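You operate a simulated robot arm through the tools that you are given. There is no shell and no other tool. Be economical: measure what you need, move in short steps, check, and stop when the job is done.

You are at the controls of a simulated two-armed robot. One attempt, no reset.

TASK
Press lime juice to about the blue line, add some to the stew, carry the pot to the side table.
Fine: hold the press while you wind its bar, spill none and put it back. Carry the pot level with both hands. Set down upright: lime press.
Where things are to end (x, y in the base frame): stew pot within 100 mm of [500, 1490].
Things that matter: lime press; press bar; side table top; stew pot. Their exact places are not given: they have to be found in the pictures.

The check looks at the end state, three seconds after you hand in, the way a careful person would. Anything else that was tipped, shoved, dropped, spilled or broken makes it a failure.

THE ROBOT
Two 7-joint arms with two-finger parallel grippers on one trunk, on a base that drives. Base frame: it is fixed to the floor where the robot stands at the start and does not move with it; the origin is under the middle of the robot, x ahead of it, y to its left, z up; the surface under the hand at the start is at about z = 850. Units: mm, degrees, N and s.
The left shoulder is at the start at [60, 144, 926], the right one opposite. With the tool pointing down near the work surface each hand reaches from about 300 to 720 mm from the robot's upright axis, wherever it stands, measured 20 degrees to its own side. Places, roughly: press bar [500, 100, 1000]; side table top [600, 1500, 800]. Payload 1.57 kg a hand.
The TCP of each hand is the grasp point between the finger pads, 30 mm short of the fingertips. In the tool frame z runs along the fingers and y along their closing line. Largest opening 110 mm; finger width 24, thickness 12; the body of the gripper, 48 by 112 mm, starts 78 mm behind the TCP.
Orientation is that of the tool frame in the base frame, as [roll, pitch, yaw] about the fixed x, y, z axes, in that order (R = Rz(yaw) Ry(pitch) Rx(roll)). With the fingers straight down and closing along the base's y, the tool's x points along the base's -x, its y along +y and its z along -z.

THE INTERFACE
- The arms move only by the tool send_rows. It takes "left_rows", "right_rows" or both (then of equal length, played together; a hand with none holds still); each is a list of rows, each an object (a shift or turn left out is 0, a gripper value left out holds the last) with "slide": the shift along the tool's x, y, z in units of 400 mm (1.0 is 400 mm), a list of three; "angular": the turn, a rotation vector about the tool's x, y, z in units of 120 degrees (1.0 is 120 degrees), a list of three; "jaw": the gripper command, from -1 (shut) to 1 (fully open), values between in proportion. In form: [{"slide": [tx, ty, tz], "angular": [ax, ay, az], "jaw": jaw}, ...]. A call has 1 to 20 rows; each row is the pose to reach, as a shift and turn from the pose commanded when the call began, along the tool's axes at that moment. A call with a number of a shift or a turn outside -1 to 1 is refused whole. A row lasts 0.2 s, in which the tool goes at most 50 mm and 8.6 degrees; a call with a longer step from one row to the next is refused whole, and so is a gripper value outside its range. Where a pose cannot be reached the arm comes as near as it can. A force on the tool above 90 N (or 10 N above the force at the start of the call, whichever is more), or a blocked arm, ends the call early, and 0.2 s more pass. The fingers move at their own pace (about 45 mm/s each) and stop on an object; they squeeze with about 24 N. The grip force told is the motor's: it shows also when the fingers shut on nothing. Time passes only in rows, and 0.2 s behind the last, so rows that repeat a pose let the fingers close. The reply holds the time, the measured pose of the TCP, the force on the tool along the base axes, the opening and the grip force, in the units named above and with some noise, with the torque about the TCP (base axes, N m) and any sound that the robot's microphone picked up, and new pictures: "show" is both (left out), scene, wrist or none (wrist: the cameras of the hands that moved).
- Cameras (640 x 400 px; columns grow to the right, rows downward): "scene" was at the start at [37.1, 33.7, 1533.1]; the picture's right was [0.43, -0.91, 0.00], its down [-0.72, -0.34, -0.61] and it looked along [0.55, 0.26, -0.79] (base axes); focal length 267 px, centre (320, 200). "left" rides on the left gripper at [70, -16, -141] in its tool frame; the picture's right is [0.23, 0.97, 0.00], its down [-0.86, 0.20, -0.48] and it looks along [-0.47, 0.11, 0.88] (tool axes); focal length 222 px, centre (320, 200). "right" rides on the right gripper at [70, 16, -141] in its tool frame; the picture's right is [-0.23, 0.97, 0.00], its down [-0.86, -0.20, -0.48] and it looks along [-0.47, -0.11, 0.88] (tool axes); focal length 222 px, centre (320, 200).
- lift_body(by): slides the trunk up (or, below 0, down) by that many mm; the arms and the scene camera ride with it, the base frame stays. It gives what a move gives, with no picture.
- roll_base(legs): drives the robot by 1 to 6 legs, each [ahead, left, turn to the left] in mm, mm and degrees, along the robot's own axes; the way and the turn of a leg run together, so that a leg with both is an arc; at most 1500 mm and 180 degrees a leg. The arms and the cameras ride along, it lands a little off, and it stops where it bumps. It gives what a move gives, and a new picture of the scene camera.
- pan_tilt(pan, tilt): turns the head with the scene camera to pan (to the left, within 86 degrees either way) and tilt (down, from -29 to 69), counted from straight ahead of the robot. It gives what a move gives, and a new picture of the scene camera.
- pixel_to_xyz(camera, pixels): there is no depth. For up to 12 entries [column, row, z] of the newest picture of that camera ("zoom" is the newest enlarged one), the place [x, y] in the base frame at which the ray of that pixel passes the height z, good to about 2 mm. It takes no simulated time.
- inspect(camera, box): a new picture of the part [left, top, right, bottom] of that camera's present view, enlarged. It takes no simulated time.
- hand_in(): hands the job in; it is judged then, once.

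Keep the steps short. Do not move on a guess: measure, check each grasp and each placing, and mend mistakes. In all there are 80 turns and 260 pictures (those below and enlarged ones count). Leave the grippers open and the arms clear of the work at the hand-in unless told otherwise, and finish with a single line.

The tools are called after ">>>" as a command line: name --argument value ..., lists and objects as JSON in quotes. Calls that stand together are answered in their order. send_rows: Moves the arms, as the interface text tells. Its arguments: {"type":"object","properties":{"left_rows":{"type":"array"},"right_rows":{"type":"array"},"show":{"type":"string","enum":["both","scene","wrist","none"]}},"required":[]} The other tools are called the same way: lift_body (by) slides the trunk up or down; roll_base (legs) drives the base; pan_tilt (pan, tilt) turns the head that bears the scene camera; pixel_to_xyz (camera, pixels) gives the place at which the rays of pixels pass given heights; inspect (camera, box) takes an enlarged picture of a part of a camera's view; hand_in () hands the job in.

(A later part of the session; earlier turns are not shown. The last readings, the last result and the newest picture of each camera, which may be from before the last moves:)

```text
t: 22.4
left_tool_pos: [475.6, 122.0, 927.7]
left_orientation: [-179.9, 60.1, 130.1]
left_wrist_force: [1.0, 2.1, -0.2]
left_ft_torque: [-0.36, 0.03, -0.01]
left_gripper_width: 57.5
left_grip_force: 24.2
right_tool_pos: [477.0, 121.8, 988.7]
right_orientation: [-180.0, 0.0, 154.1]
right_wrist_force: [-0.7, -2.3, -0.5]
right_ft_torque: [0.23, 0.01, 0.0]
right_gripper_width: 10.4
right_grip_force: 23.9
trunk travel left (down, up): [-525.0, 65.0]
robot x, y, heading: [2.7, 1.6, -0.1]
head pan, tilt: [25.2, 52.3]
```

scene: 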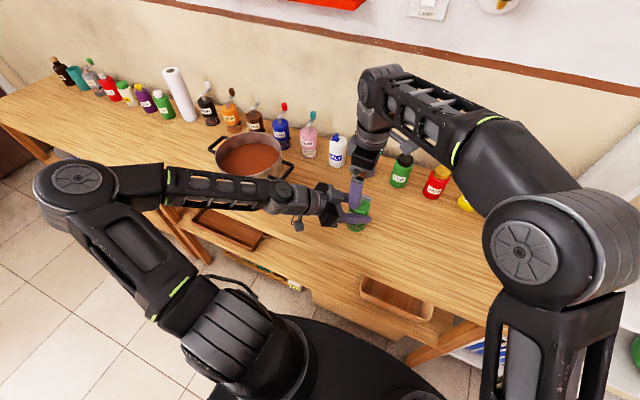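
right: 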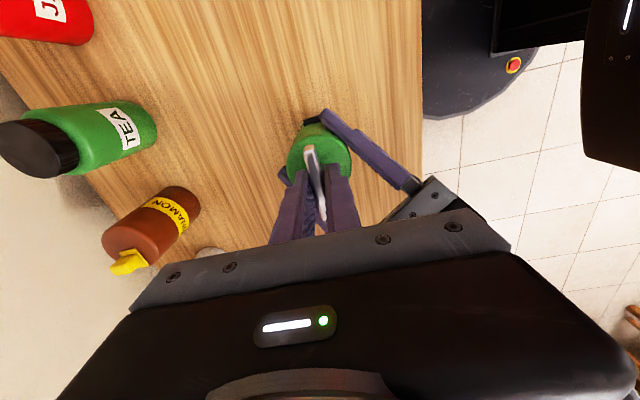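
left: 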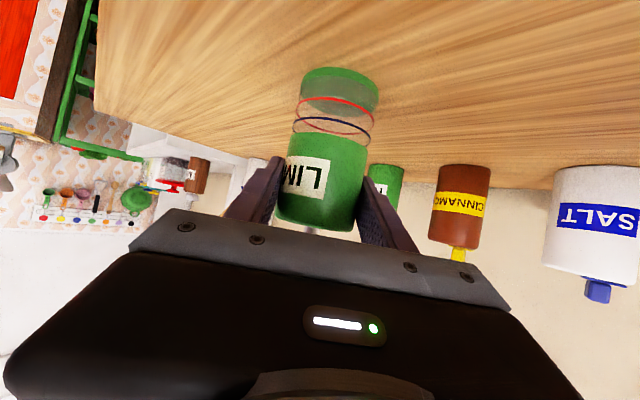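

Only about 2 N of load now. Winding on by 65° clockwise.

>>> send_rows --right_rows '[{"angular": [0, 0, 0.065]}, {"angular": [0, 0, 0.13]}, {"angular": [0, 0, 0.195]}, {"angular": [0, 0, 0.26]}, {"angular": [0, 0, 0.325]}, {"angular": [0, 0, 0.39]}, {"angular": [0, 0, 0.455]}, {"angular": [0, 0, 0.52]}, {"angular": [0, 0, 0.54]}, {"angular": [0, 0, 0.54]}]' --show "none"

>>> inspect --camera "left" --box '[270, 50, 370, 150]'

>>> inspect --camera "scene" --box '[320, 160, 400, 240]'

```text
t: 24.6
left_tool_pos: [476.2, 122.3, 927.8]
left_orientation: [-179.9, 60.0, 130.0]
left_wrist_force: [1.5, 2.3, 2.7]
left_ft_torque: [-0.06, 0.3, 0.01]
left_gripper_width: 57.3
left_grip_force: 23.7
right_tool_pos: [476.8, 122.1, 988.5]
right_orientation: [180.0, 0.1, 89.2]
right_wrist_force: [-1.0, -2.6, -2.2]
right_ft_torque: [-0.07, -0.25, 0.01]
right_gripper_width: 10.3
right_grip_force: 24.1
trunk travel left (down, up): [-525.0, 65.0]
robot x, y, heading: [0.2, 1.2, 0.0]
head pan, tilt: [25.2, 52.3]
```

```text
4.00 times, centred on (320, 100) of left
```

zoom: 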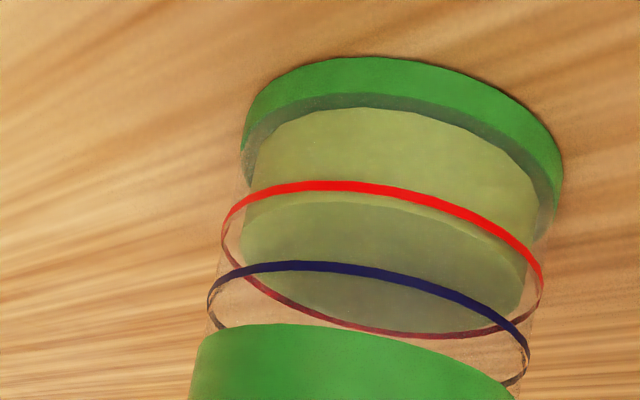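

```text
5.00 times, centred on (360, 200) of scene
```

zoom: 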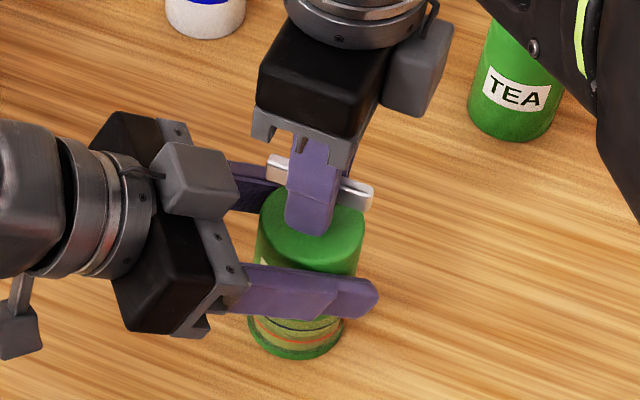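

The juice is now about at the red line after 185°, and about 150° more should bring it to the blue line. I'll release, rise 50 mm and turn the right hand back for another stroke.

>>> send_rows --right_rows '[{"jaw": -0.1}, {"jaw": -0.1}, {"jaw": -0.1}, {"slide": [0, 0, -0.06]}, {"slide": [0, 0, -0.125]}, {"slide": [0, 0, -0.125], "angular": [0, 0, -0.07]}, {"slide": [0, 0, -0.125], "angular": [0, 0, -0.14]}, {"slide": [0, 0, -0.125], "angular": [0, 0, -0.21]}, {"slide": [0, 0, -0.125], "angular": [0, 0, -0.28]}, {"slide": [0, 0, -0.125], "angular": [0, 0, -0.35]}, {"slide": [0, 0, -0.125], "angular": [0, 0, -0.42]}, {"slide": [0, 0, -0.125], "angular": [0, 0, -0.49]}, {"slide": [0, 0, -0.125], "angular": [0, 0, -0.56]}, {"slide": [0, 0, -0.125], "angular": [0, 0, -0.63]}, {"slide": [0, 0, -0.125], "angular": [0, 0, -0.7]}, {"slide": [0, 0, -0.125], "angular": [0, 0, -0.75]}, {"slide": [0, 0, -0.125], "angular": [0, 0, -0.75]}]' --show "none"

>>> send_rows --right_rows '[{"angular": [0, 0, -0.07]}, {"angular": [0, 0, -0.14]}, {"angular": [0, 0, -0.21]}, {"angular": [0, 0, -0.28]}, {"angular": [0, 0, -0.35]}, {"angular": [0, 0, -0.42]}, {"angular": [0, 0, -0.49]}, {"angular": [0, 0, -0.56]}, {"angular": [0, 0, -0.63]}, {"angular": [0, 0, -0.7]}, {"angular": [0, 0, -0.75]}, {"angular": [0, 0, -0.75]}]' --show "none"

>>> inspect --camera "right" --box '[240, 90, 400, 250]'

```text
t: 28.2
left_tool_pos: [476.2, 122.5, 927.6]
left_orientation: [179.9, 60.0, 130.0]
left_wrist_force: [0.2, -0.7, -1.6]
left_ft_torque: [0.0, -0.01, -0.03]
left_gripper_width: 57.3
left_grip_force: 24.1
right_tool_pos: [476.0, 121.6, 1038.5]
right_orientation: [179.9, 0.0, 179.3]
right_wrist_force: [0.1, 0.6, 1.3]
right_ft_torque: [0.0, -0.02, 0.0]
right_gripper_width: 49.5
right_grip_force: 0.0
trunk travel left (down, up): [-525.0, 65.0]
robot x, y, heading: [-3.6, -0.2, -0.1]
head pan, tilt: [25.2, 52.3]
```

```text
t: 30.8
left_tool_pos: [475.1, 123.1, 926.3]
left_orientation: [-180.0, 60.0, 130.0]
left_wrist_force: [-0.7, -0.3, -1.5]
left_ft_torque: [-0.05, -0.02, -0.01]
left_gripper_width: 57.3
left_grip_force: 24.1
right_tool_pos: [477.0, 121.6, 1037.6]
right_orientation: [-180.0, 0.0, -90.7]
right_wrist_force: [-0.9, -0.9, -0.8]
right_ft_torque: [-0.03, 0.01, 0.0]
right_gripper_width: 49.7
right_grip_force: 0.1
trunk travel left (down, up): [-525.0, 65.0]
robot x, y, heading: [3.1, 1.1, -0.1]
head pan, tilt: [25.2, 52.3]
```

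```text
2.50 times, centred on (320, 170) of right
```

zoom: 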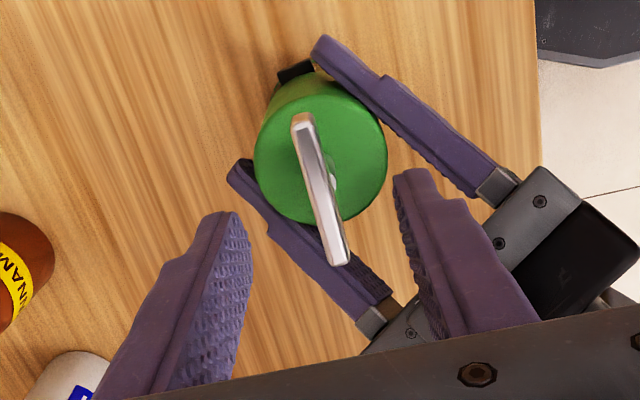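

The bar is again between the fingers. I'll descend 49 mm, grip, and turn 90°.

>>> send_rows --right_rows '[{"slide": [0, 0, 0.05]}, {"slide": [0, 0, 0.1]}, {"slide": [0, 0, 0.1225]}, {"slide": [0, 0, 0.1225], "jaw": -1}, {"slide": [0, 0, 0.1225], "jaw": -1}, {"slide": [0, 0, 0.1225], "jaw": -1}, {"slide": [0, 0, 0.1225], "jaw": -1}, {"slide": [0, 0, 0.1225], "angular": [0, 0, 0.07]}, {"slide": [0, 0, 0.1225], "angular": [0, 0, 0.14]}, {"slide": [0, 0, 0.1225], "angular": [0, 0, 0.21]}, {"slide": [0, 0, 0.1225], "angular": [0, 0, 0.28]}, {"slide": [0, 0, 0.1225], "angular": [0, 0, 0.35]}, {"slide": [0, 0, 0.1225], "angular": [0, 0, 0.42]}, {"slide": [0, 0, 0.1225], "angular": [0, 0, 0.49]}, {"slide": [0, 0, 0.1225], "angular": [0, 0, 0.56]}, {"slide": [0, 0, 0.1225], "angular": [0, 0, 0.63]}, {"slide": [0, 0, 0.1225], "angular": [0, 0, 0.7]}, {"slide": [0, 0, 0.1225], "angular": [0, 0, 0.75]}, {"slide": [0, 0, 0.1225], "angular": [0, 0, 0.75]}]' --show "none"

>>> inspect --camera "left" --box '[270, 50, 370, 150]'

>>> inspect --camera "scene" --box '[320, 160, 400, 240]'

```text
t: 34.8
left_tool_pos: [474.8, 121.8, 926.4]
left_orientation: [180.0, 60.0, 130.0]
left_wrist_force: [1.9, 2.8, -3.7]
left_ft_torque: [0.16, 0.13, 0.01]
left_gripper_width: 57.1
left_grip_force: 24.5
right_tool_pos: [476.2, 122.4, 988.4]
right_orientation: [180.0, 0.0, 179.1]
right_wrist_force: [-3.1, -2.8, 3.2]
right_ft_torque: [-0.33, 0.05, -0.01]
right_gripper_width: 10.7
right_grip_force: 23.7
trunk travel left (down, up): [-525.0, 65.0]
robot x, y, heading: [3.1, 0.9, -0.0]
head pan, tilt: [25.2, 52.3]
```

```text
4.00 times, centred on (320, 100) of left
```

zoom: 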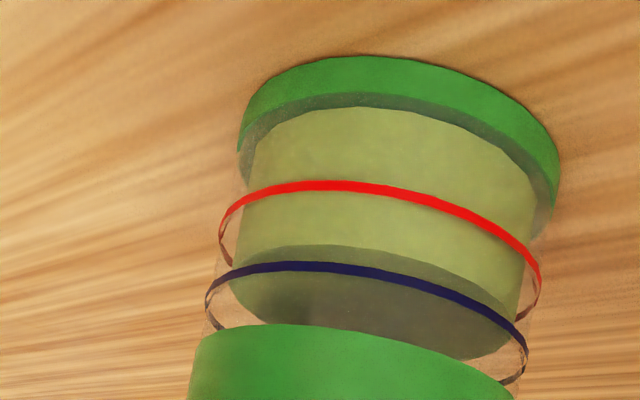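

```text
5.00 times, centred on (360, 200) of scene
```

zoom: 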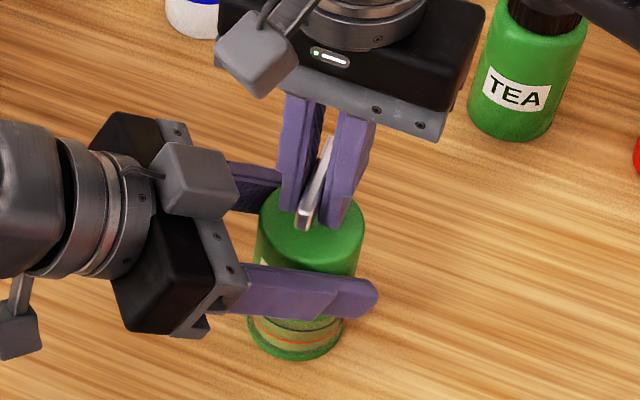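

The level lies between red and blue, nearer blue. Turning another 27°.

>>> send_rows --right_rows '[{"angular": [0, 0, 0.06]}, {"angular": [0, 0, 0.12]}, {"angular": [0, 0, 0.18]}, {"angular": [0, 0, 0.225]}, {"angular": [0, 0, 0.225]}]' --show "none"

>>> inspect --camera "left" --box '[290, 70, 360, 150]'

>>> inspect --camera "scene" --box '[345, 212, 375, 236]'

```text
t: 36.0
left_tool_pos: [475.6, 122.5, 927.1]
left_orientation: [180.0, 60.0, 129.9]
left_wrist_force: [1.1, 0.4, -0.3]
left_ft_torque: [0.25, -0.08, -0.03]
left_gripper_width: 57.3
left_grip_force: 23.2
right_tool_pos: [476.2, 123.2, 989.6]
right_orientation: [180.0, 0.0, 152.1]
right_wrist_force: [-0.7, -0.5, 0.3]
right_ft_torque: [-0.24, 0.13, 0.0]
right_gripper_width: 10.6
right_grip_force: 24.1
trunk travel left (down, up): [-525.0, 65.0]
robot x, y, heading: [0.2, -0.6, -0.1]
head pan, tilt: [25.2, 52.3]
```

```text
5.00 times, centred on (325, 110) of left
```

zoom: 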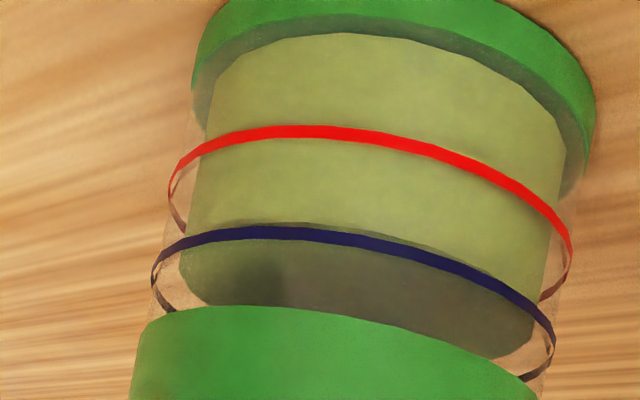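

```text
16.00 times, centred on (360, 224) of scene
```

zoom: 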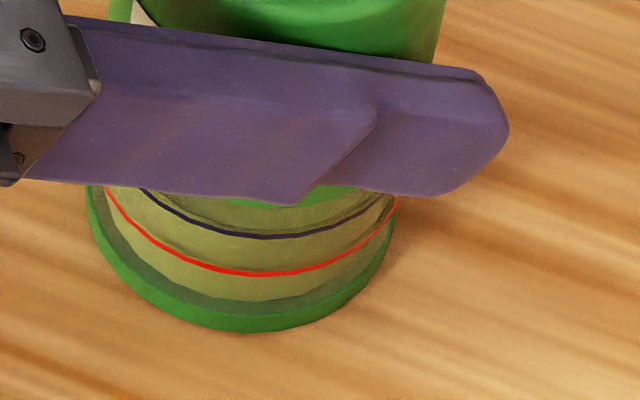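

The level is just short of the blue line. About 22° more.

>>> send_rows --right_rows '[{"angular": [0, 0, 0.06]}, {"angular": [0, 0, 0.12]}, {"angular": [0, 0, 0.18]}, {"angular": [0, 0, 0.185]}]' --show "none"

>>> inspect --camera "left" --box '[290, 70, 360, 150]'

```text
t: 37.0
left_tool_pos: [475.5, 122.5, 927.3]
left_orientation: [179.9, 60.1, 130.0]
left_wrist_force: [0.2, -2.0, -1.2]
left_ft_torque: [0.3, -0.16, 0.01]
left_gripper_width: 57.1
left_grip_force: 23.7
right_tool_pos: [476.3, 123.1, 989.3]
right_orientation: [-180.0, -0.1, 129.9]
right_wrist_force: [0.5, 2.8, 0.3]
right_ft_torque: [-0.16, 0.14, 0.01]
right_gripper_width: 10.7
right_grip_force: 23.9
trunk travel left (down, up): [-525.0, 65.0]
robot x, y, heading: [-2.1, -1.2, 0.3]
head pan, tilt: [25.2, 52.3]
```

```text
5.00 times, centred on (325, 110) of left
```

zoom: 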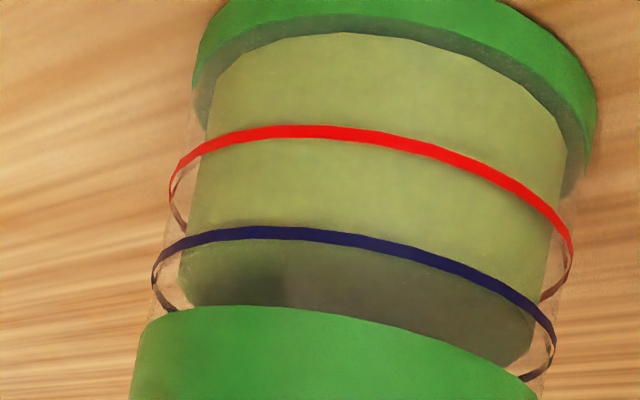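

Nearly on the line. A final 8°.

>>> send_rows --right_rows '[{"angular": [0, 0, 0.06]}, {"angular": [0, 0, 0.07]}]' --show "none"

>>> inspect --camera "left" --box '[300, 95, 350, 145]'

```text
t: 37.6
left_tool_pos: [474.9, 122.6, 927.7]
left_orientation: [-180.0, 60.0, 130.0]
left_wrist_force: [-0.7, -3.7, -3.3]
left_ft_torque: [0.35, -0.23, -0.01]
left_gripper_width: 57.2
left_grip_force: 24.0
right_tool_pos: [475.6, 123.1, 988.1]
right_orientation: [179.9, 0.0, 121.7]
right_wrist_force: [1.1, 3.6, 1.7]
right_ft_torque: [-0.13, 0.15, 0.04]
right_gripper_width: 10.5
right_grip_force: 24.2
trunk travel left (down, up): [-525.0, 65.0]
robot x, y, heading: [-0.3, -2.0, 0.0]
head pan, tilt: [25.2, 52.3]
```

```text
8.00 times, centred on (325, 120) of left
```

zoom: 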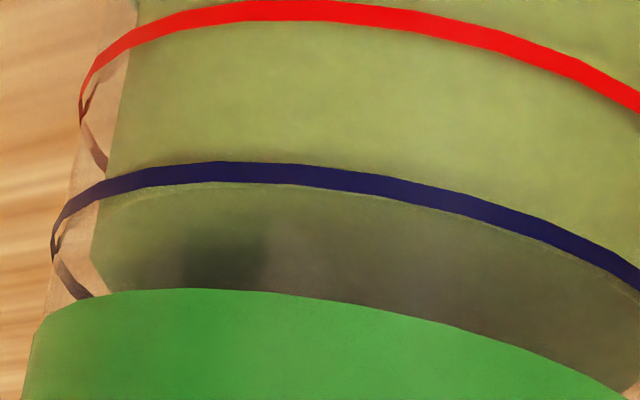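

The juice edge now coincides with the blue line. I'll release the bar, raise the right hand and move it clear to the right.

>>> send_rows --right_rows '[{"jaw": -0.1}, {"jaw": -0.1}, {"jaw": -0.1}, {"slide": [0, 0, -0.06]}, {"slide": [0, 0, -0.12]}, {"slide": [-0.04, -0.05, -0.12], "angular": [0, 0, -0.06]}, {"slide": [-0.09, -0.1, -0.12], "angular": [0, 0, -0.12]}, {"slide": [-0.15, -0.14, -0.12], "angular": [0, 0, -0.18]}, {"slide": [-0.21, -0.18, -0.12], "angular": [0, 0, -0.24]}, {"slide": [-0.27, -0.22, -0.12], "angular": [0, 0, -0.3]}, {"slide": [-0.33, -0.25, -0.12], "angular": [0, 0, -0.36]}, {"slide": [-0.38, -0.28, -0.12], "angular": [0, 0, -0.42]}, {"slide": [-0.38, -0.28, -0.12], "angular": [0, 0, -0.48]}, {"slide": [-0.38, -0.28, -0.12], "angular": [0, 0, -0.48]}]' --show "scene"

>>> inspect --camera "scene" --box '[190, 110, 320, 215]'

```text
t: 40.6
left_tool_pos: [476.1, 121.8, 927.6]
left_orientation: [179.9, 60.1, 130.0]
left_wrist_force: [0.1, 0.3, -1.0]
left_ft_torque: [0.0, -0.01, 0.01]
left_gripper_width: 57.3
left_grip_force: 23.7
right_tool_pos: [460.1, -66.7, 1036.1]
right_orientation: [-180.0, 0.0, 179.2]
right_wrist_force: [-0.1, -0.1, -0.6]
right_ft_torque: [0.02, -0.03, -0.01]
right_gripper_width: 49.7
right_grip_force: 0.0
trunk travel left (down, up): [-525.0, 65.0]
robot x, y, heading: [2.6, 3.4, 0.2]
head pan, tilt: [25.2, 52.3]
```

scene: 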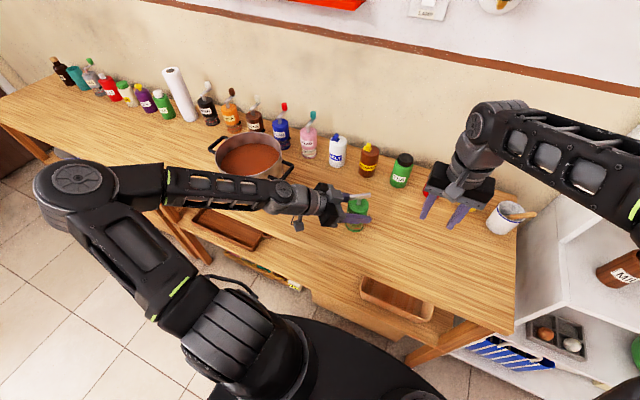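

```text
3.81 times, centred on (255, 162) of scene
```

zoom: 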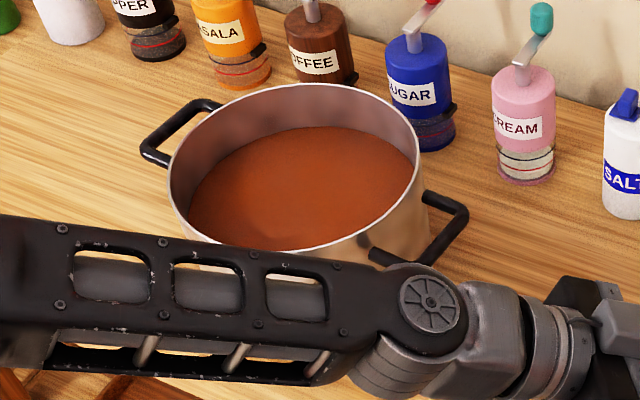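

Next I'll measure the pot's rim, handles and base.

>>> pixel_to_xyz --camera "zoom" --pixels '[[168, 170, 970], [427, 185, 970], [320, 83, 970], [290, 250, 970], [168, 170, 990], [427, 185, 990], [320, 83, 990], [290, 250, 990], [142, 150, 940], [468, 215, 940], [205, 100, 940], [375, 255, 940]]'

>>> lift_body --by 60

```text
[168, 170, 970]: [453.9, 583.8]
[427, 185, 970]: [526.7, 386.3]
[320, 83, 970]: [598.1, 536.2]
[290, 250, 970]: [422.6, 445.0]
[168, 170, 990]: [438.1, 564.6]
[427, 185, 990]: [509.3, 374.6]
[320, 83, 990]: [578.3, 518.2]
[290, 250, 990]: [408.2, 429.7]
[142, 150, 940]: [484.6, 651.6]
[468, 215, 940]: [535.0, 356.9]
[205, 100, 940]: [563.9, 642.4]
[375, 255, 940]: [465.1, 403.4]
```

```text
t: 41.6
left_tool_pos: [475.9, 123.0, 986.5]
left_orientation: [-179.9, 60.0, 130.2]
left_wrist_force: [-0.2, -0.5, -0.8]
left_ft_torque: [0.03, 0.0, 0.03]
left_gripper_width: 57.2
left_grip_force: 24.0
right_tool_pos: [460.9, -66.5, 1096.1]
right_orientation: [180.0, 0.0, 179.1]
right_wrist_force: [0.3, -1.4, -0.1]
right_ft_torque: [0.02, -0.05, -0.02]
right_gripper_width: 49.4
right_grip_force: 0.1
trunk travel left (down, up): [-585.0, 5.0]
robot x, y, heading: [2.7, 1.9, -0.1]
head pan, tilt: [25.2, 52.3]
```

The trunk rise lifted the press 60 mm. I'll raise the left hand another 90 mm and check that the press is held upright.

>>> send_rows --left_rows '[{"slide": [-0.05, 0, -0.028]}, {"slide": [-0.1, 0, -0.056]}, {"slide": [-0.15, 0, -0.084]}, {"slide": [-0.195, 0, -0.1125]}, {"slide": [-0.195, 0, -0.1125]}]'

```text
t: 42.8
left_tool_pos: [477.0, 122.4, 1078.8]
left_orientation: [-179.9, 60.1, 130.1]
left_wrist_force: [-0.7, 0.0, -1.4]
left_ft_torque: [-0.01, -0.03, -0.01]
left_gripper_width: 57.2
left_grip_force: 24.1
right_tool_pos: [460.9, -65.3, 1096.5]
right_orientation: [180.0, -0.1, 179.2]
right_wrist_force: [0.2, 0.4, -0.1]
right_ft_torque: [-0.02, 0.0, 0.0]
right_gripper_width: 49.4
right_grip_force: 0.1
trunk travel left (down, up): [-585.0, 5.0]
robot x, y, heading: [-1.3, -3.6, 0.2]
head pan, tilt: [25.2, 52.3]
```

scene: 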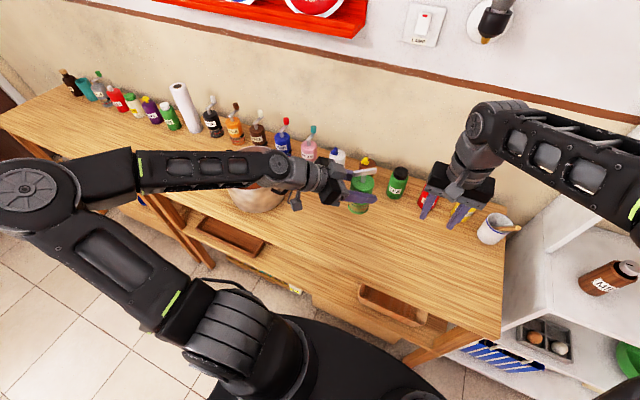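
left: 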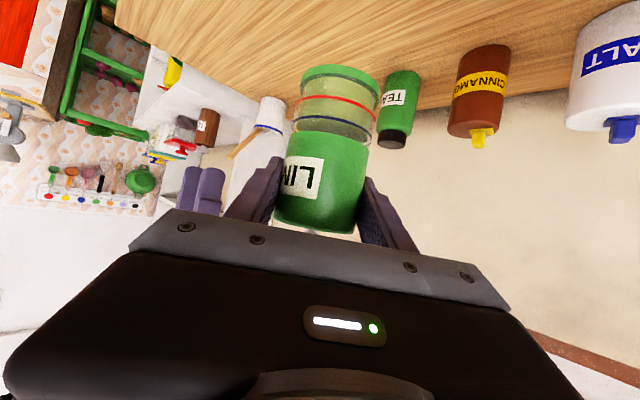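

The press hangs upright with the level at the blue line. I'll drive the base 300 mm to the left so that both hands can work over the pot.

>>> roll_base --legs '[[0, 300, 0]]'

```text
t: 44.8
left_tool_pos: [473.7, 426.0, 1077.8]
left_orientation: [-179.9, 60.0, 130.6]
left_wrist_force: [-0.7, 0.2, -1.4]
left_ft_torque: [0.01, 0.0, 0.01]
left_gripper_width: 57.3
left_grip_force: 23.9
right_tool_pos: [460.6, 236.2, 1096.4]
right_orientation: [-180.0, 0.1, 179.6]
right_wrist_force: [-0.4, 1.1, -0.2]
right_ft_torque: [-0.03, 0.0, -0.01]
right_gripper_width: 49.3
right_grip_force: 0.1
trunk travel left (down, up): [-585.0, 5.0]
robot x, y, heading: [1.1, 296.5, 0.7]
head pan, tilt: [25.2, 52.3]
```

scene: 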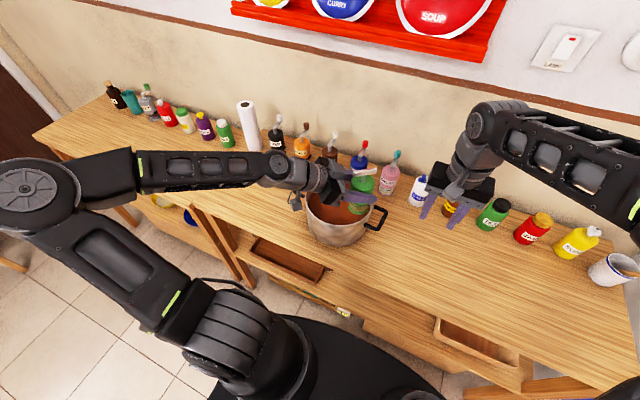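

>>> inspect --camera "scene" --box '[280, 140, 420, 250]'

>>> inspect --camera "left" --box '[220, 0, 420, 240]'

```text
3.64 times, centred on (350, 195) of scene
```

zoom: 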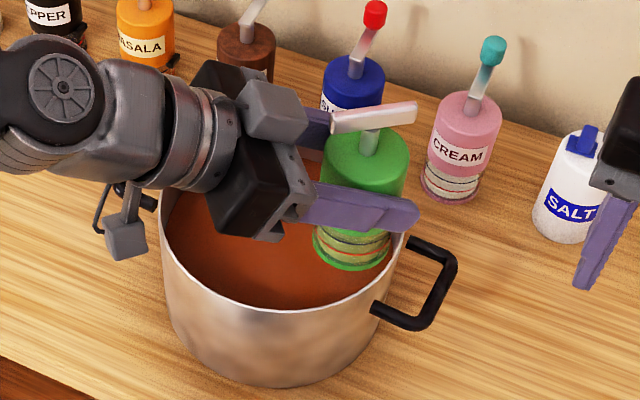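

```text
1.67 times, centred on (320, 120) of left
```

zoom: 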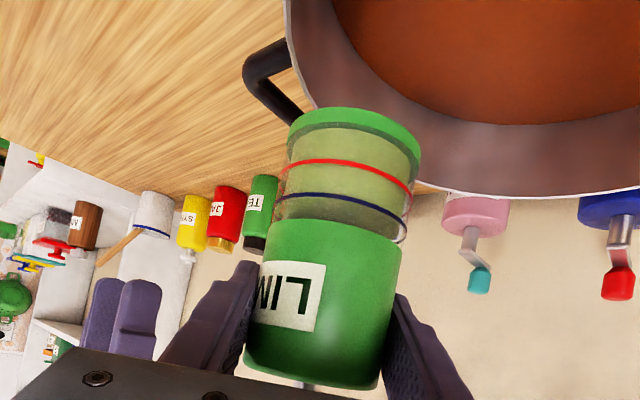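

I'll move the press over the pot's middle, by (+26,+64) mm.

>>> send_rows --left_rows '[{"slide": [0.0135, 0.051, -0.0233]}, {"slide": [0.027, 0.102, -0.0467]}, {"slide": [0.0405, 0.153, -0.07]}, {"slide": [0.0405, 0.153, -0.07]}]' --show "both"

>>> inspect --camera "scene" --box '[280, 140, 420, 250]'

>>> inspect --camera "right" --box '[400, 0, 640, 240]'

```text
t: 45.8
left_tool_pos: [499.2, 487.8, 1079.4]
left_orientation: [-180.0, 60.0, 130.5]
left_wrist_force: [-0.5, 0.9, -1.3]
left_ft_torque: [0.04, 0.0, 0.0]
left_gripper_width: 57.3
left_grip_force: 24.3
right_tool_pos: [459.1, 234.7, 1097.0]
right_orientation: [179.9, 0.0, 179.7]
right_wrist_force: [0.6, -0.1, -0.2]
right_ft_torque: [0.02, 0.03, 0.0]
right_gripper_width: 49.1
right_grip_force: 0.1
trunk travel left (down, up): [-585.0, 5.0]
robot x, y, heading: [-1.6, 298.2, 0.7]
head pan, tilt: [25.2, 52.3]
```

scene: 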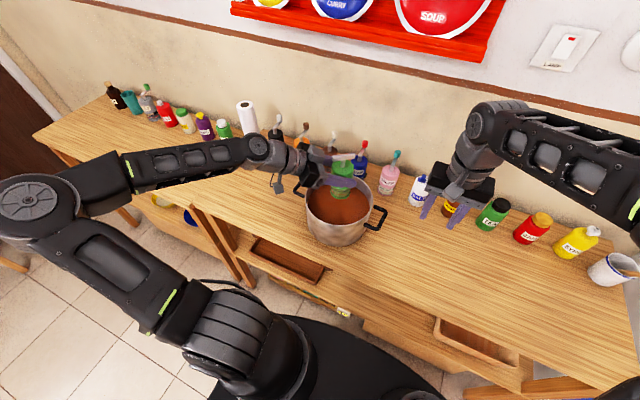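
left: 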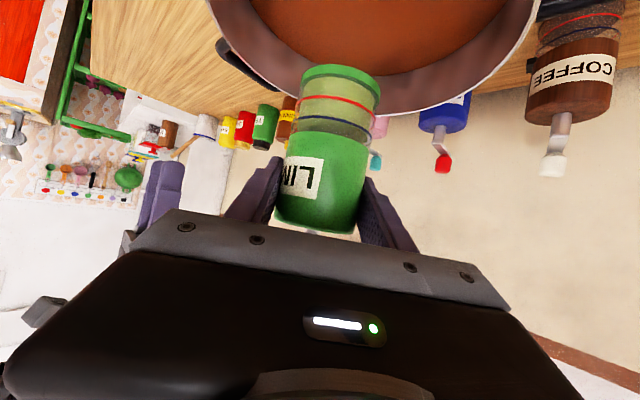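

```text
3.64 times, centred on (350, 195) of scene
```

zoom: 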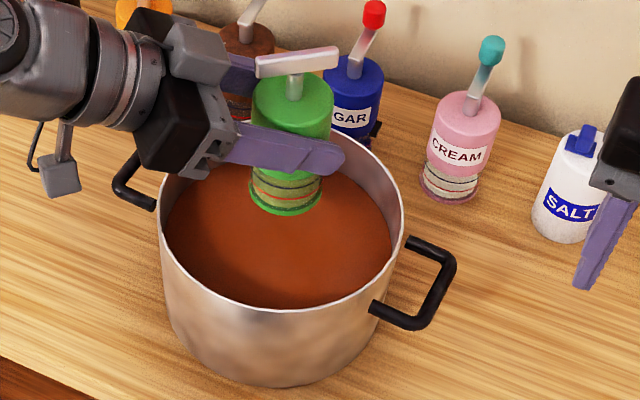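

```text
1.67 times, centred on (520, 120) of right
```

zoom: 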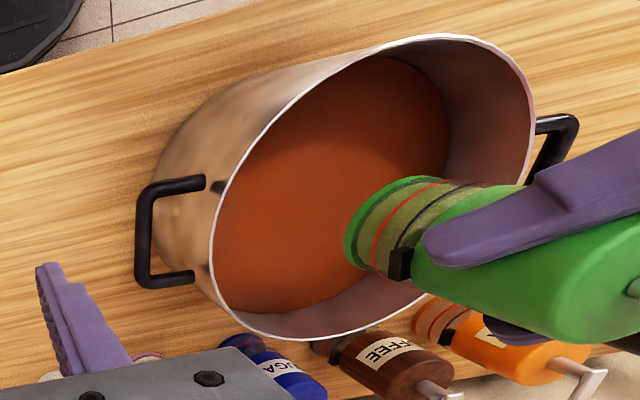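

The press is over the stew at about (500,488), its foot about 40 mm above the rim. The black button is visible near (400,263) in the enlarged right view. I'll measure it.

>>> inspect --camera "right" --box '[520, 80, 640, 200]'

>>> pixel_to_xyz --camera "zoom" --pixels '[[100, 210, 1045], [130, 210, 1045], [115, 190, 1050], [115, 240, 1040]]'

```text
3.33 times, centred on (580, 140) of right
```

zoom: 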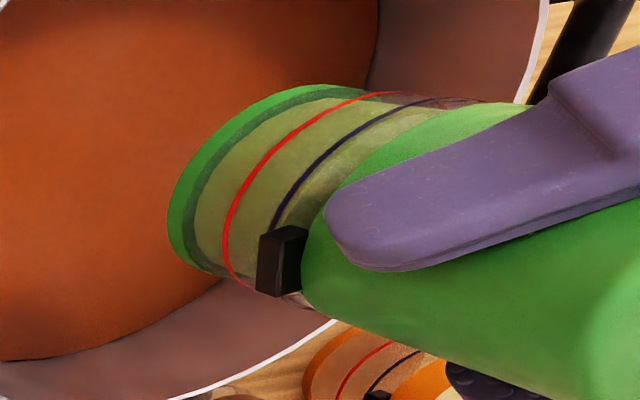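

```text
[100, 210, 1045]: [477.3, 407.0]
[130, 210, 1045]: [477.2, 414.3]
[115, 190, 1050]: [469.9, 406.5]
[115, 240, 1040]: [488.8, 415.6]
```

>>> pixel_to_xyz --camera "zoom" --pixels '[[280, 262, 1030], [280, 262, 1035], [280, 262, 1040], [280, 262, 1045], [280, 262, 1050], [268, 235, 1040], [268, 295, 1040], [180, 215, 1001], [230, 262, 1020], [300, 260, 1045]]'

```text
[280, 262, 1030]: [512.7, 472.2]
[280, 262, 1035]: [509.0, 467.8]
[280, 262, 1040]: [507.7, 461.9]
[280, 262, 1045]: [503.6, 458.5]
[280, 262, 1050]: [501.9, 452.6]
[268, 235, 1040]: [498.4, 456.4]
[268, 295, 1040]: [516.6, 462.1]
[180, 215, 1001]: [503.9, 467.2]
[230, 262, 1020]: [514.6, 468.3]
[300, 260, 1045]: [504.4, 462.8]
```

The button's outer face is at about (505,453, z 1035–1050), below and clear of the left fingertip. I'll close the right hand, tilt it 60° toward +y and bring its tips to about 20 mm short of the button.

>>> send_rows --right_rows '[{"slide": [-0.016, 0.05, 0.015], "angular": [-0.062, 0, 0], "jaw": -1}, {"slide": [-0.032, 0.1, 0.03], "angular": [-0.125, 0, 0], "jaw": -1}, {"slide": [-0.048, 0.15, 0.045], "angular": [-0.187, 0, 0], "jaw": -1}, {"slide": [-0.064, 0.2, 0.06], "angular": [-0.25, 0, 0], "jaw": -1}, {"slide": [-0.08, 0.25, 0.075], "angular": [-0.312, 0, 0], "jaw": -1}, {"slide": [-0.096, 0.3, 0.09], "angular": [-0.375, 0, 0], "jaw": -1}, {"slide": [-0.112, 0.35, 0.106], "angular": [-0.437, 0, 0], "jaw": -1}, {"slide": [-0.1275, 0.4, 0.1225], "angular": [-0.5, 0, 0], "jaw": -1}, {"slide": [-0.1275, 0.4075, 0.1225], "angular": [-0.5, 0, 0], "jaw": -1}]' --show "wrist"

>>> inspect --camera "scene" --box '[290, 120, 410, 220]'

```text
t: 47.8
left_tool_pos: [498.8, 488.9, 1078.5]
left_orientation: [-180.0, 60.1, 130.5]
left_wrist_force: [0.2, 0.1, -1.8]
left_ft_torque: [0.01, 0.02, -0.01]
left_gripper_width: 57.2
left_grip_force: 24.3
right_tool_pos: [511.0, 398.4, 1048.3]
right_orientation: [119.9, 0.1, 179.7]
right_wrist_force: [0.3, -0.6, -0.6]
right_ft_torque: [0.01, -0.01, -0.01]
right_gripper_width: 0.0
right_grip_force: 21.3
trunk travel left (down, up): [-585.0, 5.0]
robot x, y, heading: [0.4, 298.5, 0.5]
head pan, tilt: [25.2, 52.3]
```

right: 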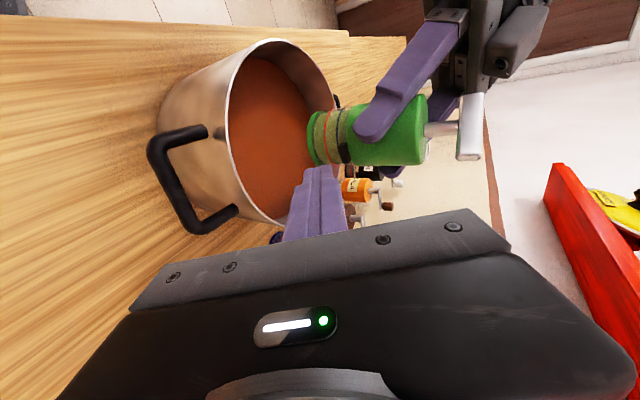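

```text
4.00 times, centred on (350, 170) of scene
```

zoom: 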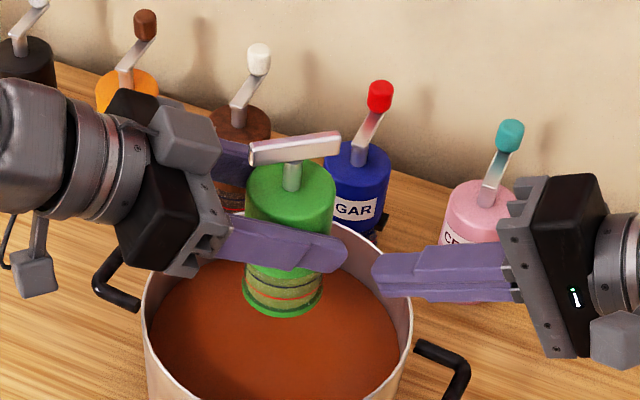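

>>> inspect --camera "right" --box '[270, 80, 450, 220]'

>>> pixel_to_xyz --camera "zoom" --pixels '[[270, 260, 1040], [270, 260, 1045], [250, 240, 1040], [250, 275, 1040], [165, 310, 1040]]'

```text
2.86 times, centred on (360, 150) of right
```

zoom: 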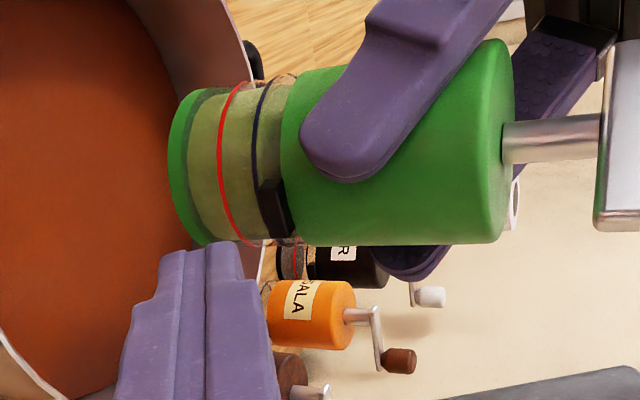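

```text
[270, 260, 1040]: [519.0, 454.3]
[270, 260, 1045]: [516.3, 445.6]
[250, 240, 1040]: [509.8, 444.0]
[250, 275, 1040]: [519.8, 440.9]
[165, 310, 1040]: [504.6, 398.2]
```

>>> pixel_to_xyz --camera "zoom" --pixels '[[273, 210, 1030], [273, 210, 1040], [273, 210, 1045], [273, 210, 1050], [260, 210, 1035], [288, 210, 1050], [270, 182, 1040], [278, 236, 1040]]'

```text
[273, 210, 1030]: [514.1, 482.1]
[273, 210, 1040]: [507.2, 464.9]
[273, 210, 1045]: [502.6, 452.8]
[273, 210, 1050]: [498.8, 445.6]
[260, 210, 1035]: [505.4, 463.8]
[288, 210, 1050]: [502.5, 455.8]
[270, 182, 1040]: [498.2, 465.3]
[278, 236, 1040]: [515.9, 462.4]
```

The button is at about (506,457, 1042). The tip's leading edge is at (511,430,1044). I'll advance 26 mm in +y, slowly.

>>> send_rows --right_rows '[{"slide": [0, 0.0125, 0.0217]}, {"slide": [0, 0.025, 0.0433]}, {"slide": [0, 0.0275, 0.0476]}, {"slide": [0, 0.03, 0.052]}, {"slide": [0, 0.0325, 0.0563]}]' --show "none"

>>> inspect --camera "right" --box '[270, 80, 450, 220]'

```text
t: 49.0
left_tool_pos: [498.5, 488.0, 1079.1]
left_orientation: [-179.9, 60.0, 130.4]
left_wrist_force: [-0.4, 0.9, -1.2]
left_ft_torque: [-0.05, 0.01, -0.01]
left_gripper_width: 57.2
left_grip_force: 24.0
right_tool_pos: [511.7, 423.5, 1049.0]
right_orientation: [120.1, 0.0, 179.7]
right_wrist_force: [-0.9, -0.5, -0.1]
right_ft_torque: [0.0, -0.01, 0.01]
right_gripper_width: 0.2
right_grip_force: 21.3
trunk travel left (down, up): [-585.0, 5.0]
robot x, y, heading: [3.5, 297.5, 0.9]
head pan, tilt: [25.2, 52.3]
```

```text
2.86 times, centred on (360, 150) of right
```

zoom: 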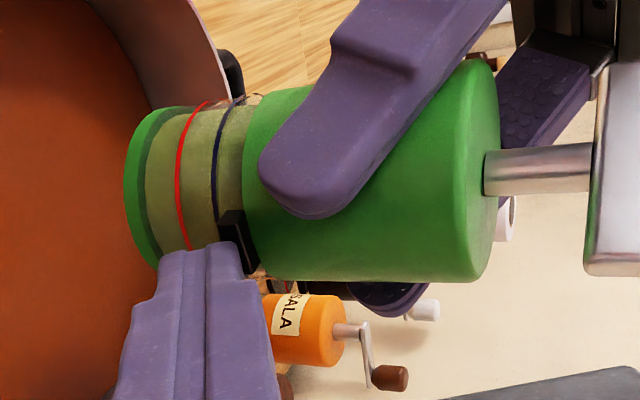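

No contact yet. I'll raise 3 mm to meet the button squarely and advance 9 mm more in small steps.

>>> send_rows --right_rows '[{"slide": [0, 0.0065, -0.0037]}, {"slide": [0, 0.0103, 0.0027]}, {"slide": [0, 0.014, 0.0092]}, {"slide": [0, 0.0178, 0.0157]}, {"slide": [0, 0.0178, 0.0157]}]' --show "none"

>>> inspect --camera "right" --box '[270, 80, 450, 220]'

```text
t: 50.2
left_tool_pos: [499.3, 489.7, 1079.5]
left_orientation: [179.9, 60.1, 130.5]
left_wrist_force: [0.8, 18.3, -1.7]
left_ft_torque: [0.69, 0.03, 0.06]
left_gripper_width: 57.2
left_grip_force: 24.0
right_tool_pos: [512.1, 431.9, 1049.5]
right_orientation: [120.1, 0.1, 179.7]
right_wrist_force: [-0.3, -19.0, 0.4]
right_ft_torque: [-0.11, 0.04, 0.17]
right_gripper_width: 0.1
right_grip_force: 21.2
trunk travel left (down, up): [-585.0, 5.0]
robot x, y, heading: [-5.7, 295.2, 0.7]
head pan, tilt: [25.2, 52.3]
```

```text
2.86 times, centred on (360, 150) of right
```

zoom: 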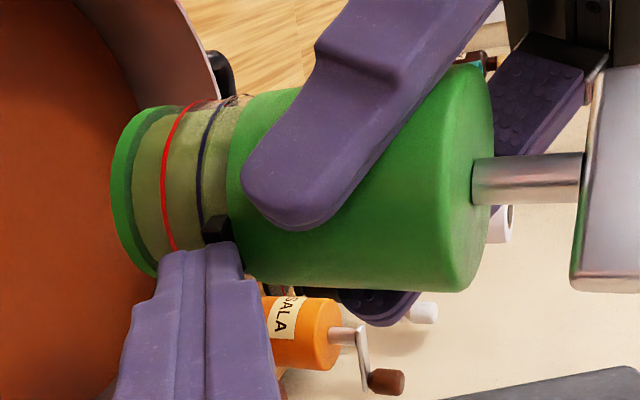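

Contact: 19 N on the button. I'll hold for a moment and check whether the level falls.

>>> send_rows --right_rows '[{}, {}, {}]' --show "none"

>>> inspect --camera "left" --box '[270, 40, 390, 160]'

>>> inspect --camera "scene" --box '[290, 140, 410, 240]'

```text
t: 51.0
left_tool_pos: [499.9, 489.8, 1078.9]
left_orientation: [179.8, 60.1, 130.5]
left_wrist_force: [1.5, 21.9, 3.6]
left_ft_torque: [0.69, -0.06, 0.09]
left_gripper_width: 57.5
left_grip_force: 24.0
right_tool_pos: [511.7, 433.0, 1050.6]
right_orientation: [120.0, 0.1, 179.6]
right_wrist_force: [-0.9, -23.0, -4.3]
right_ft_torque: [-0.27, -0.04, 0.28]
right_gripper_width: 0.1
right_grip_force: 20.5
trunk travel left (down, up): [-585.0, 5.0]
robot x, y, heading: [0.6, 297.5, 0.7]
head pan, tilt: [25.2, 52.3]
```

```text
3.33 times, centred on (330, 100) of left
```

zoom: 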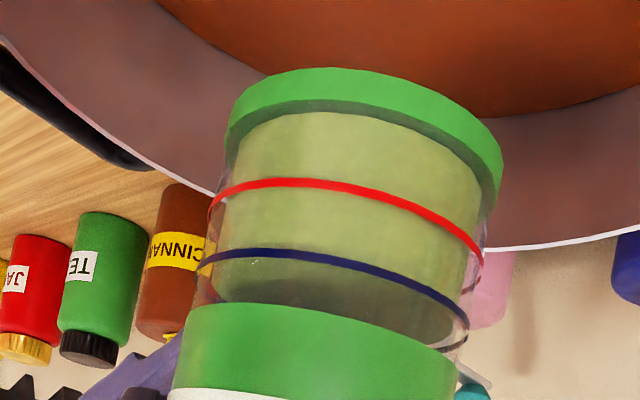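

```text
4.00 times, centred on (350, 190) of scene
```

zoom: 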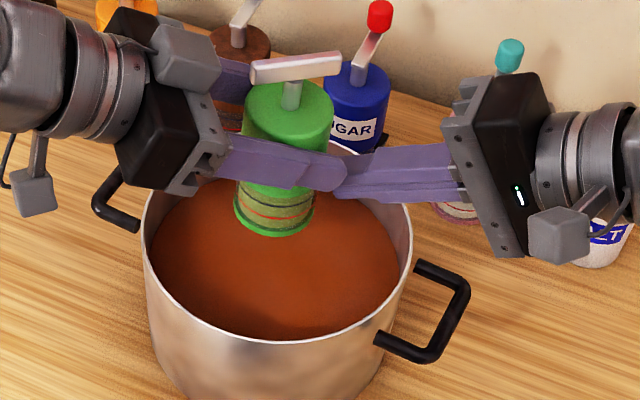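

The level doesn't seem to have dropped. I'll look closely at the contact.

>>> inspect --camera "right" --box '[310, 130, 360, 170]'

>>> inspect --camera "scene" --box '[340, 165, 390, 205]'

```text
10.00 times, centred on (335, 150) of right
```

zoom: 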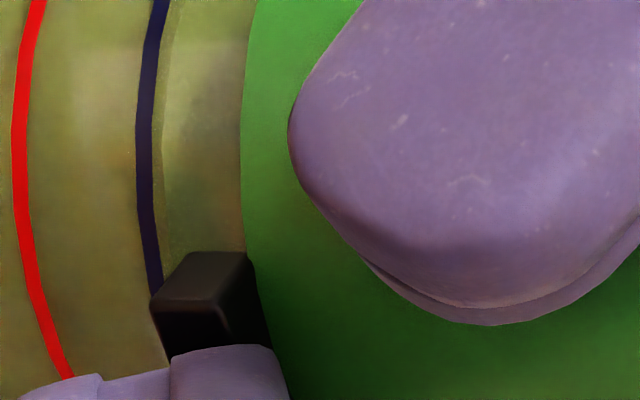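

```text
10.00 times, centred on (365, 185) of scene
```

zoom: 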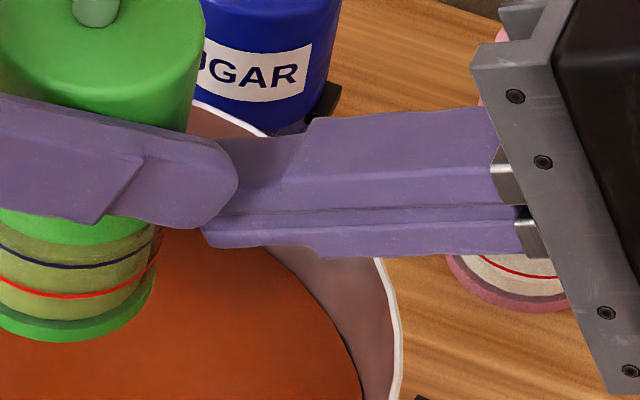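

The finger covers only part of the button. I'll retract, shift 6 mm in -x to be centred on it, push again slightly further, and hold for a second.

>>> send_rows --right_rows '[{"slide": [0, -0.01, -0.0173]}, {"slide": [0.015, -0.01, -0.0173]}, {"slide": [0.015, -0.005, -0.0087]}, {"slide": [0.015, 0, 0]}, {"slide": [0.015, 0.0025, 0.0043]}, {"slide": [0.015, 0.0037, 0.0065]}, {"slide": [0.015, 0.0037, 0.0065]}, {"slide": [0.015, 0.0037, 0.0065]}, {"slide": [0.015, 0.0037, 0.0065]}, {"slide": [0.015, 0.0037, 0.0065]}]' --show "none"

>>> inspect --camera "left" --box '[270, 40, 390, 160]'

>>> inspect --camera "right" --box '[270, 80, 450, 220]'

```text
t: 53.2
left_tool_pos: [498.5, 489.6, 1079.3]
left_orientation: [179.8, 59.9, 130.6]
left_wrist_force: [3.5, 24.1, -1.4]
left_ft_torque: [0.84, -0.14, 0.01]
left_gripper_width: 57.6
left_grip_force: 23.4
right_tool_pos: [504.1, 433.9, 1050.1]
right_orientation: [120.0, 0.0, 179.7]
right_wrist_force: [-3.8, -23.9, -1.2]
right_ft_torque: [-0.17, 0.03, 0.34]
right_gripper_width: 0.3
right_grip_force: 21.6
trunk travel left (down, up): [-585.0, 5.0]
robot x, y, heading: [1.8, 300.0, 0.5]
head pan, tilt: [25.2, 52.3]
```

```text
3.33 times, centred on (330, 100) of left
```

zoom: 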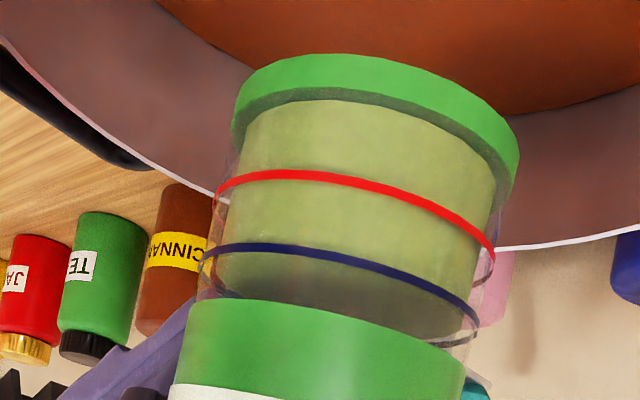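

```text
2.86 times, centred on (360, 150) of right
```

zoom: 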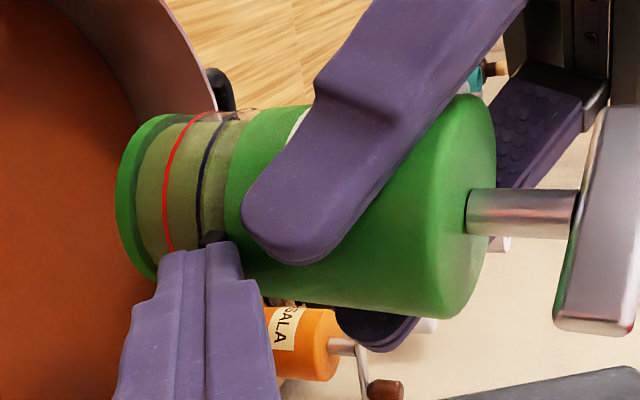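

Pushing inward releases nothing and only shifts the press, so the black part must be a pouring spout just above the blue line. I'll retract the right hand and look at the spout and the press's pose.

>>> send_rows --right_rows '[{"slide": [0, -0.03, -0.052]}, {"slide": [0, -0.08, -0.139]}, {"slide": [0, -0.13, -0.225]}, {"slide": [0, -0.1875, -0.325]}, {"slide": [0, -0.1875, -0.325]}]' --show "none"

>>> inspect --camera "right" --box '[320, 60, 480, 200]'

>>> inspect --camera "left" --box '[220, 0, 420, 240]'

```text
t: 54.4
left_tool_pos: [498.3, 488.4, 1079.4]
left_orientation: [-179.9, 60.0, 130.6]
left_wrist_force: [0.0, 1.6, -1.0]
left_ft_torque: [-0.01, 0.02, -0.04]
left_gripper_width: 57.3
left_grip_force: 24.1
right_tool_pos: [503.3, 285.9, 1052.7]
right_orientation: [120.0, 0.0, 179.8]
right_wrist_force: [1.0, 0.3, 0.4]
right_ft_torque: [0.0, 0.0, 0.0]
right_gripper_width: 0.3
right_grip_force: 21.1
trunk travel left (down, up): [-585.0, 5.0]
robot x, y, heading: [-2.3, 302.0, 0.5]
head pan, tilt: [25.2, 52.3]
```

```text
2.86 times, centred on (400, 130) of right
```

zoom: 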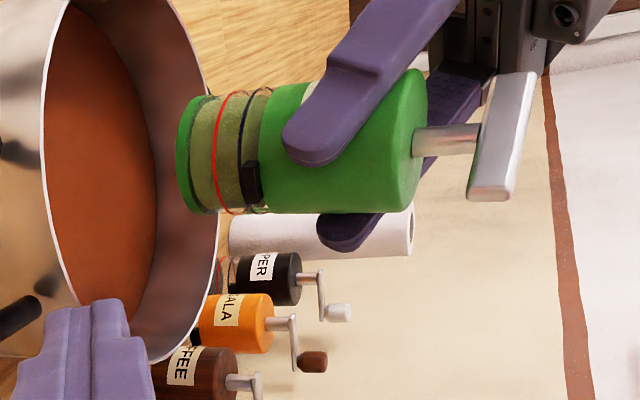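

```text
1.67 times, centred on (320, 120) of left
```

zoom: 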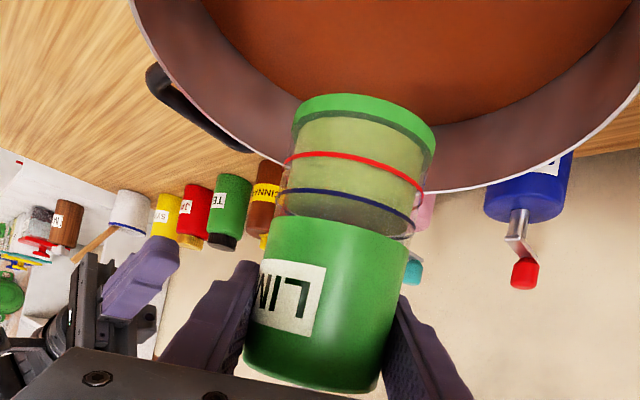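

>>> inspect --camera "right" --box '[375, 100, 425, 140]'

```text
10.00 times, centred on (400, 120) of right
```

zoom: 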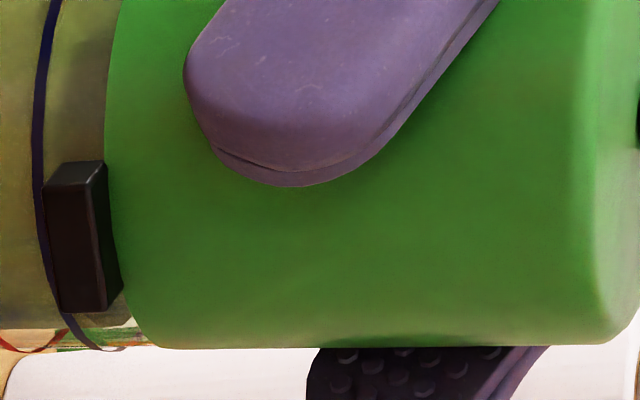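

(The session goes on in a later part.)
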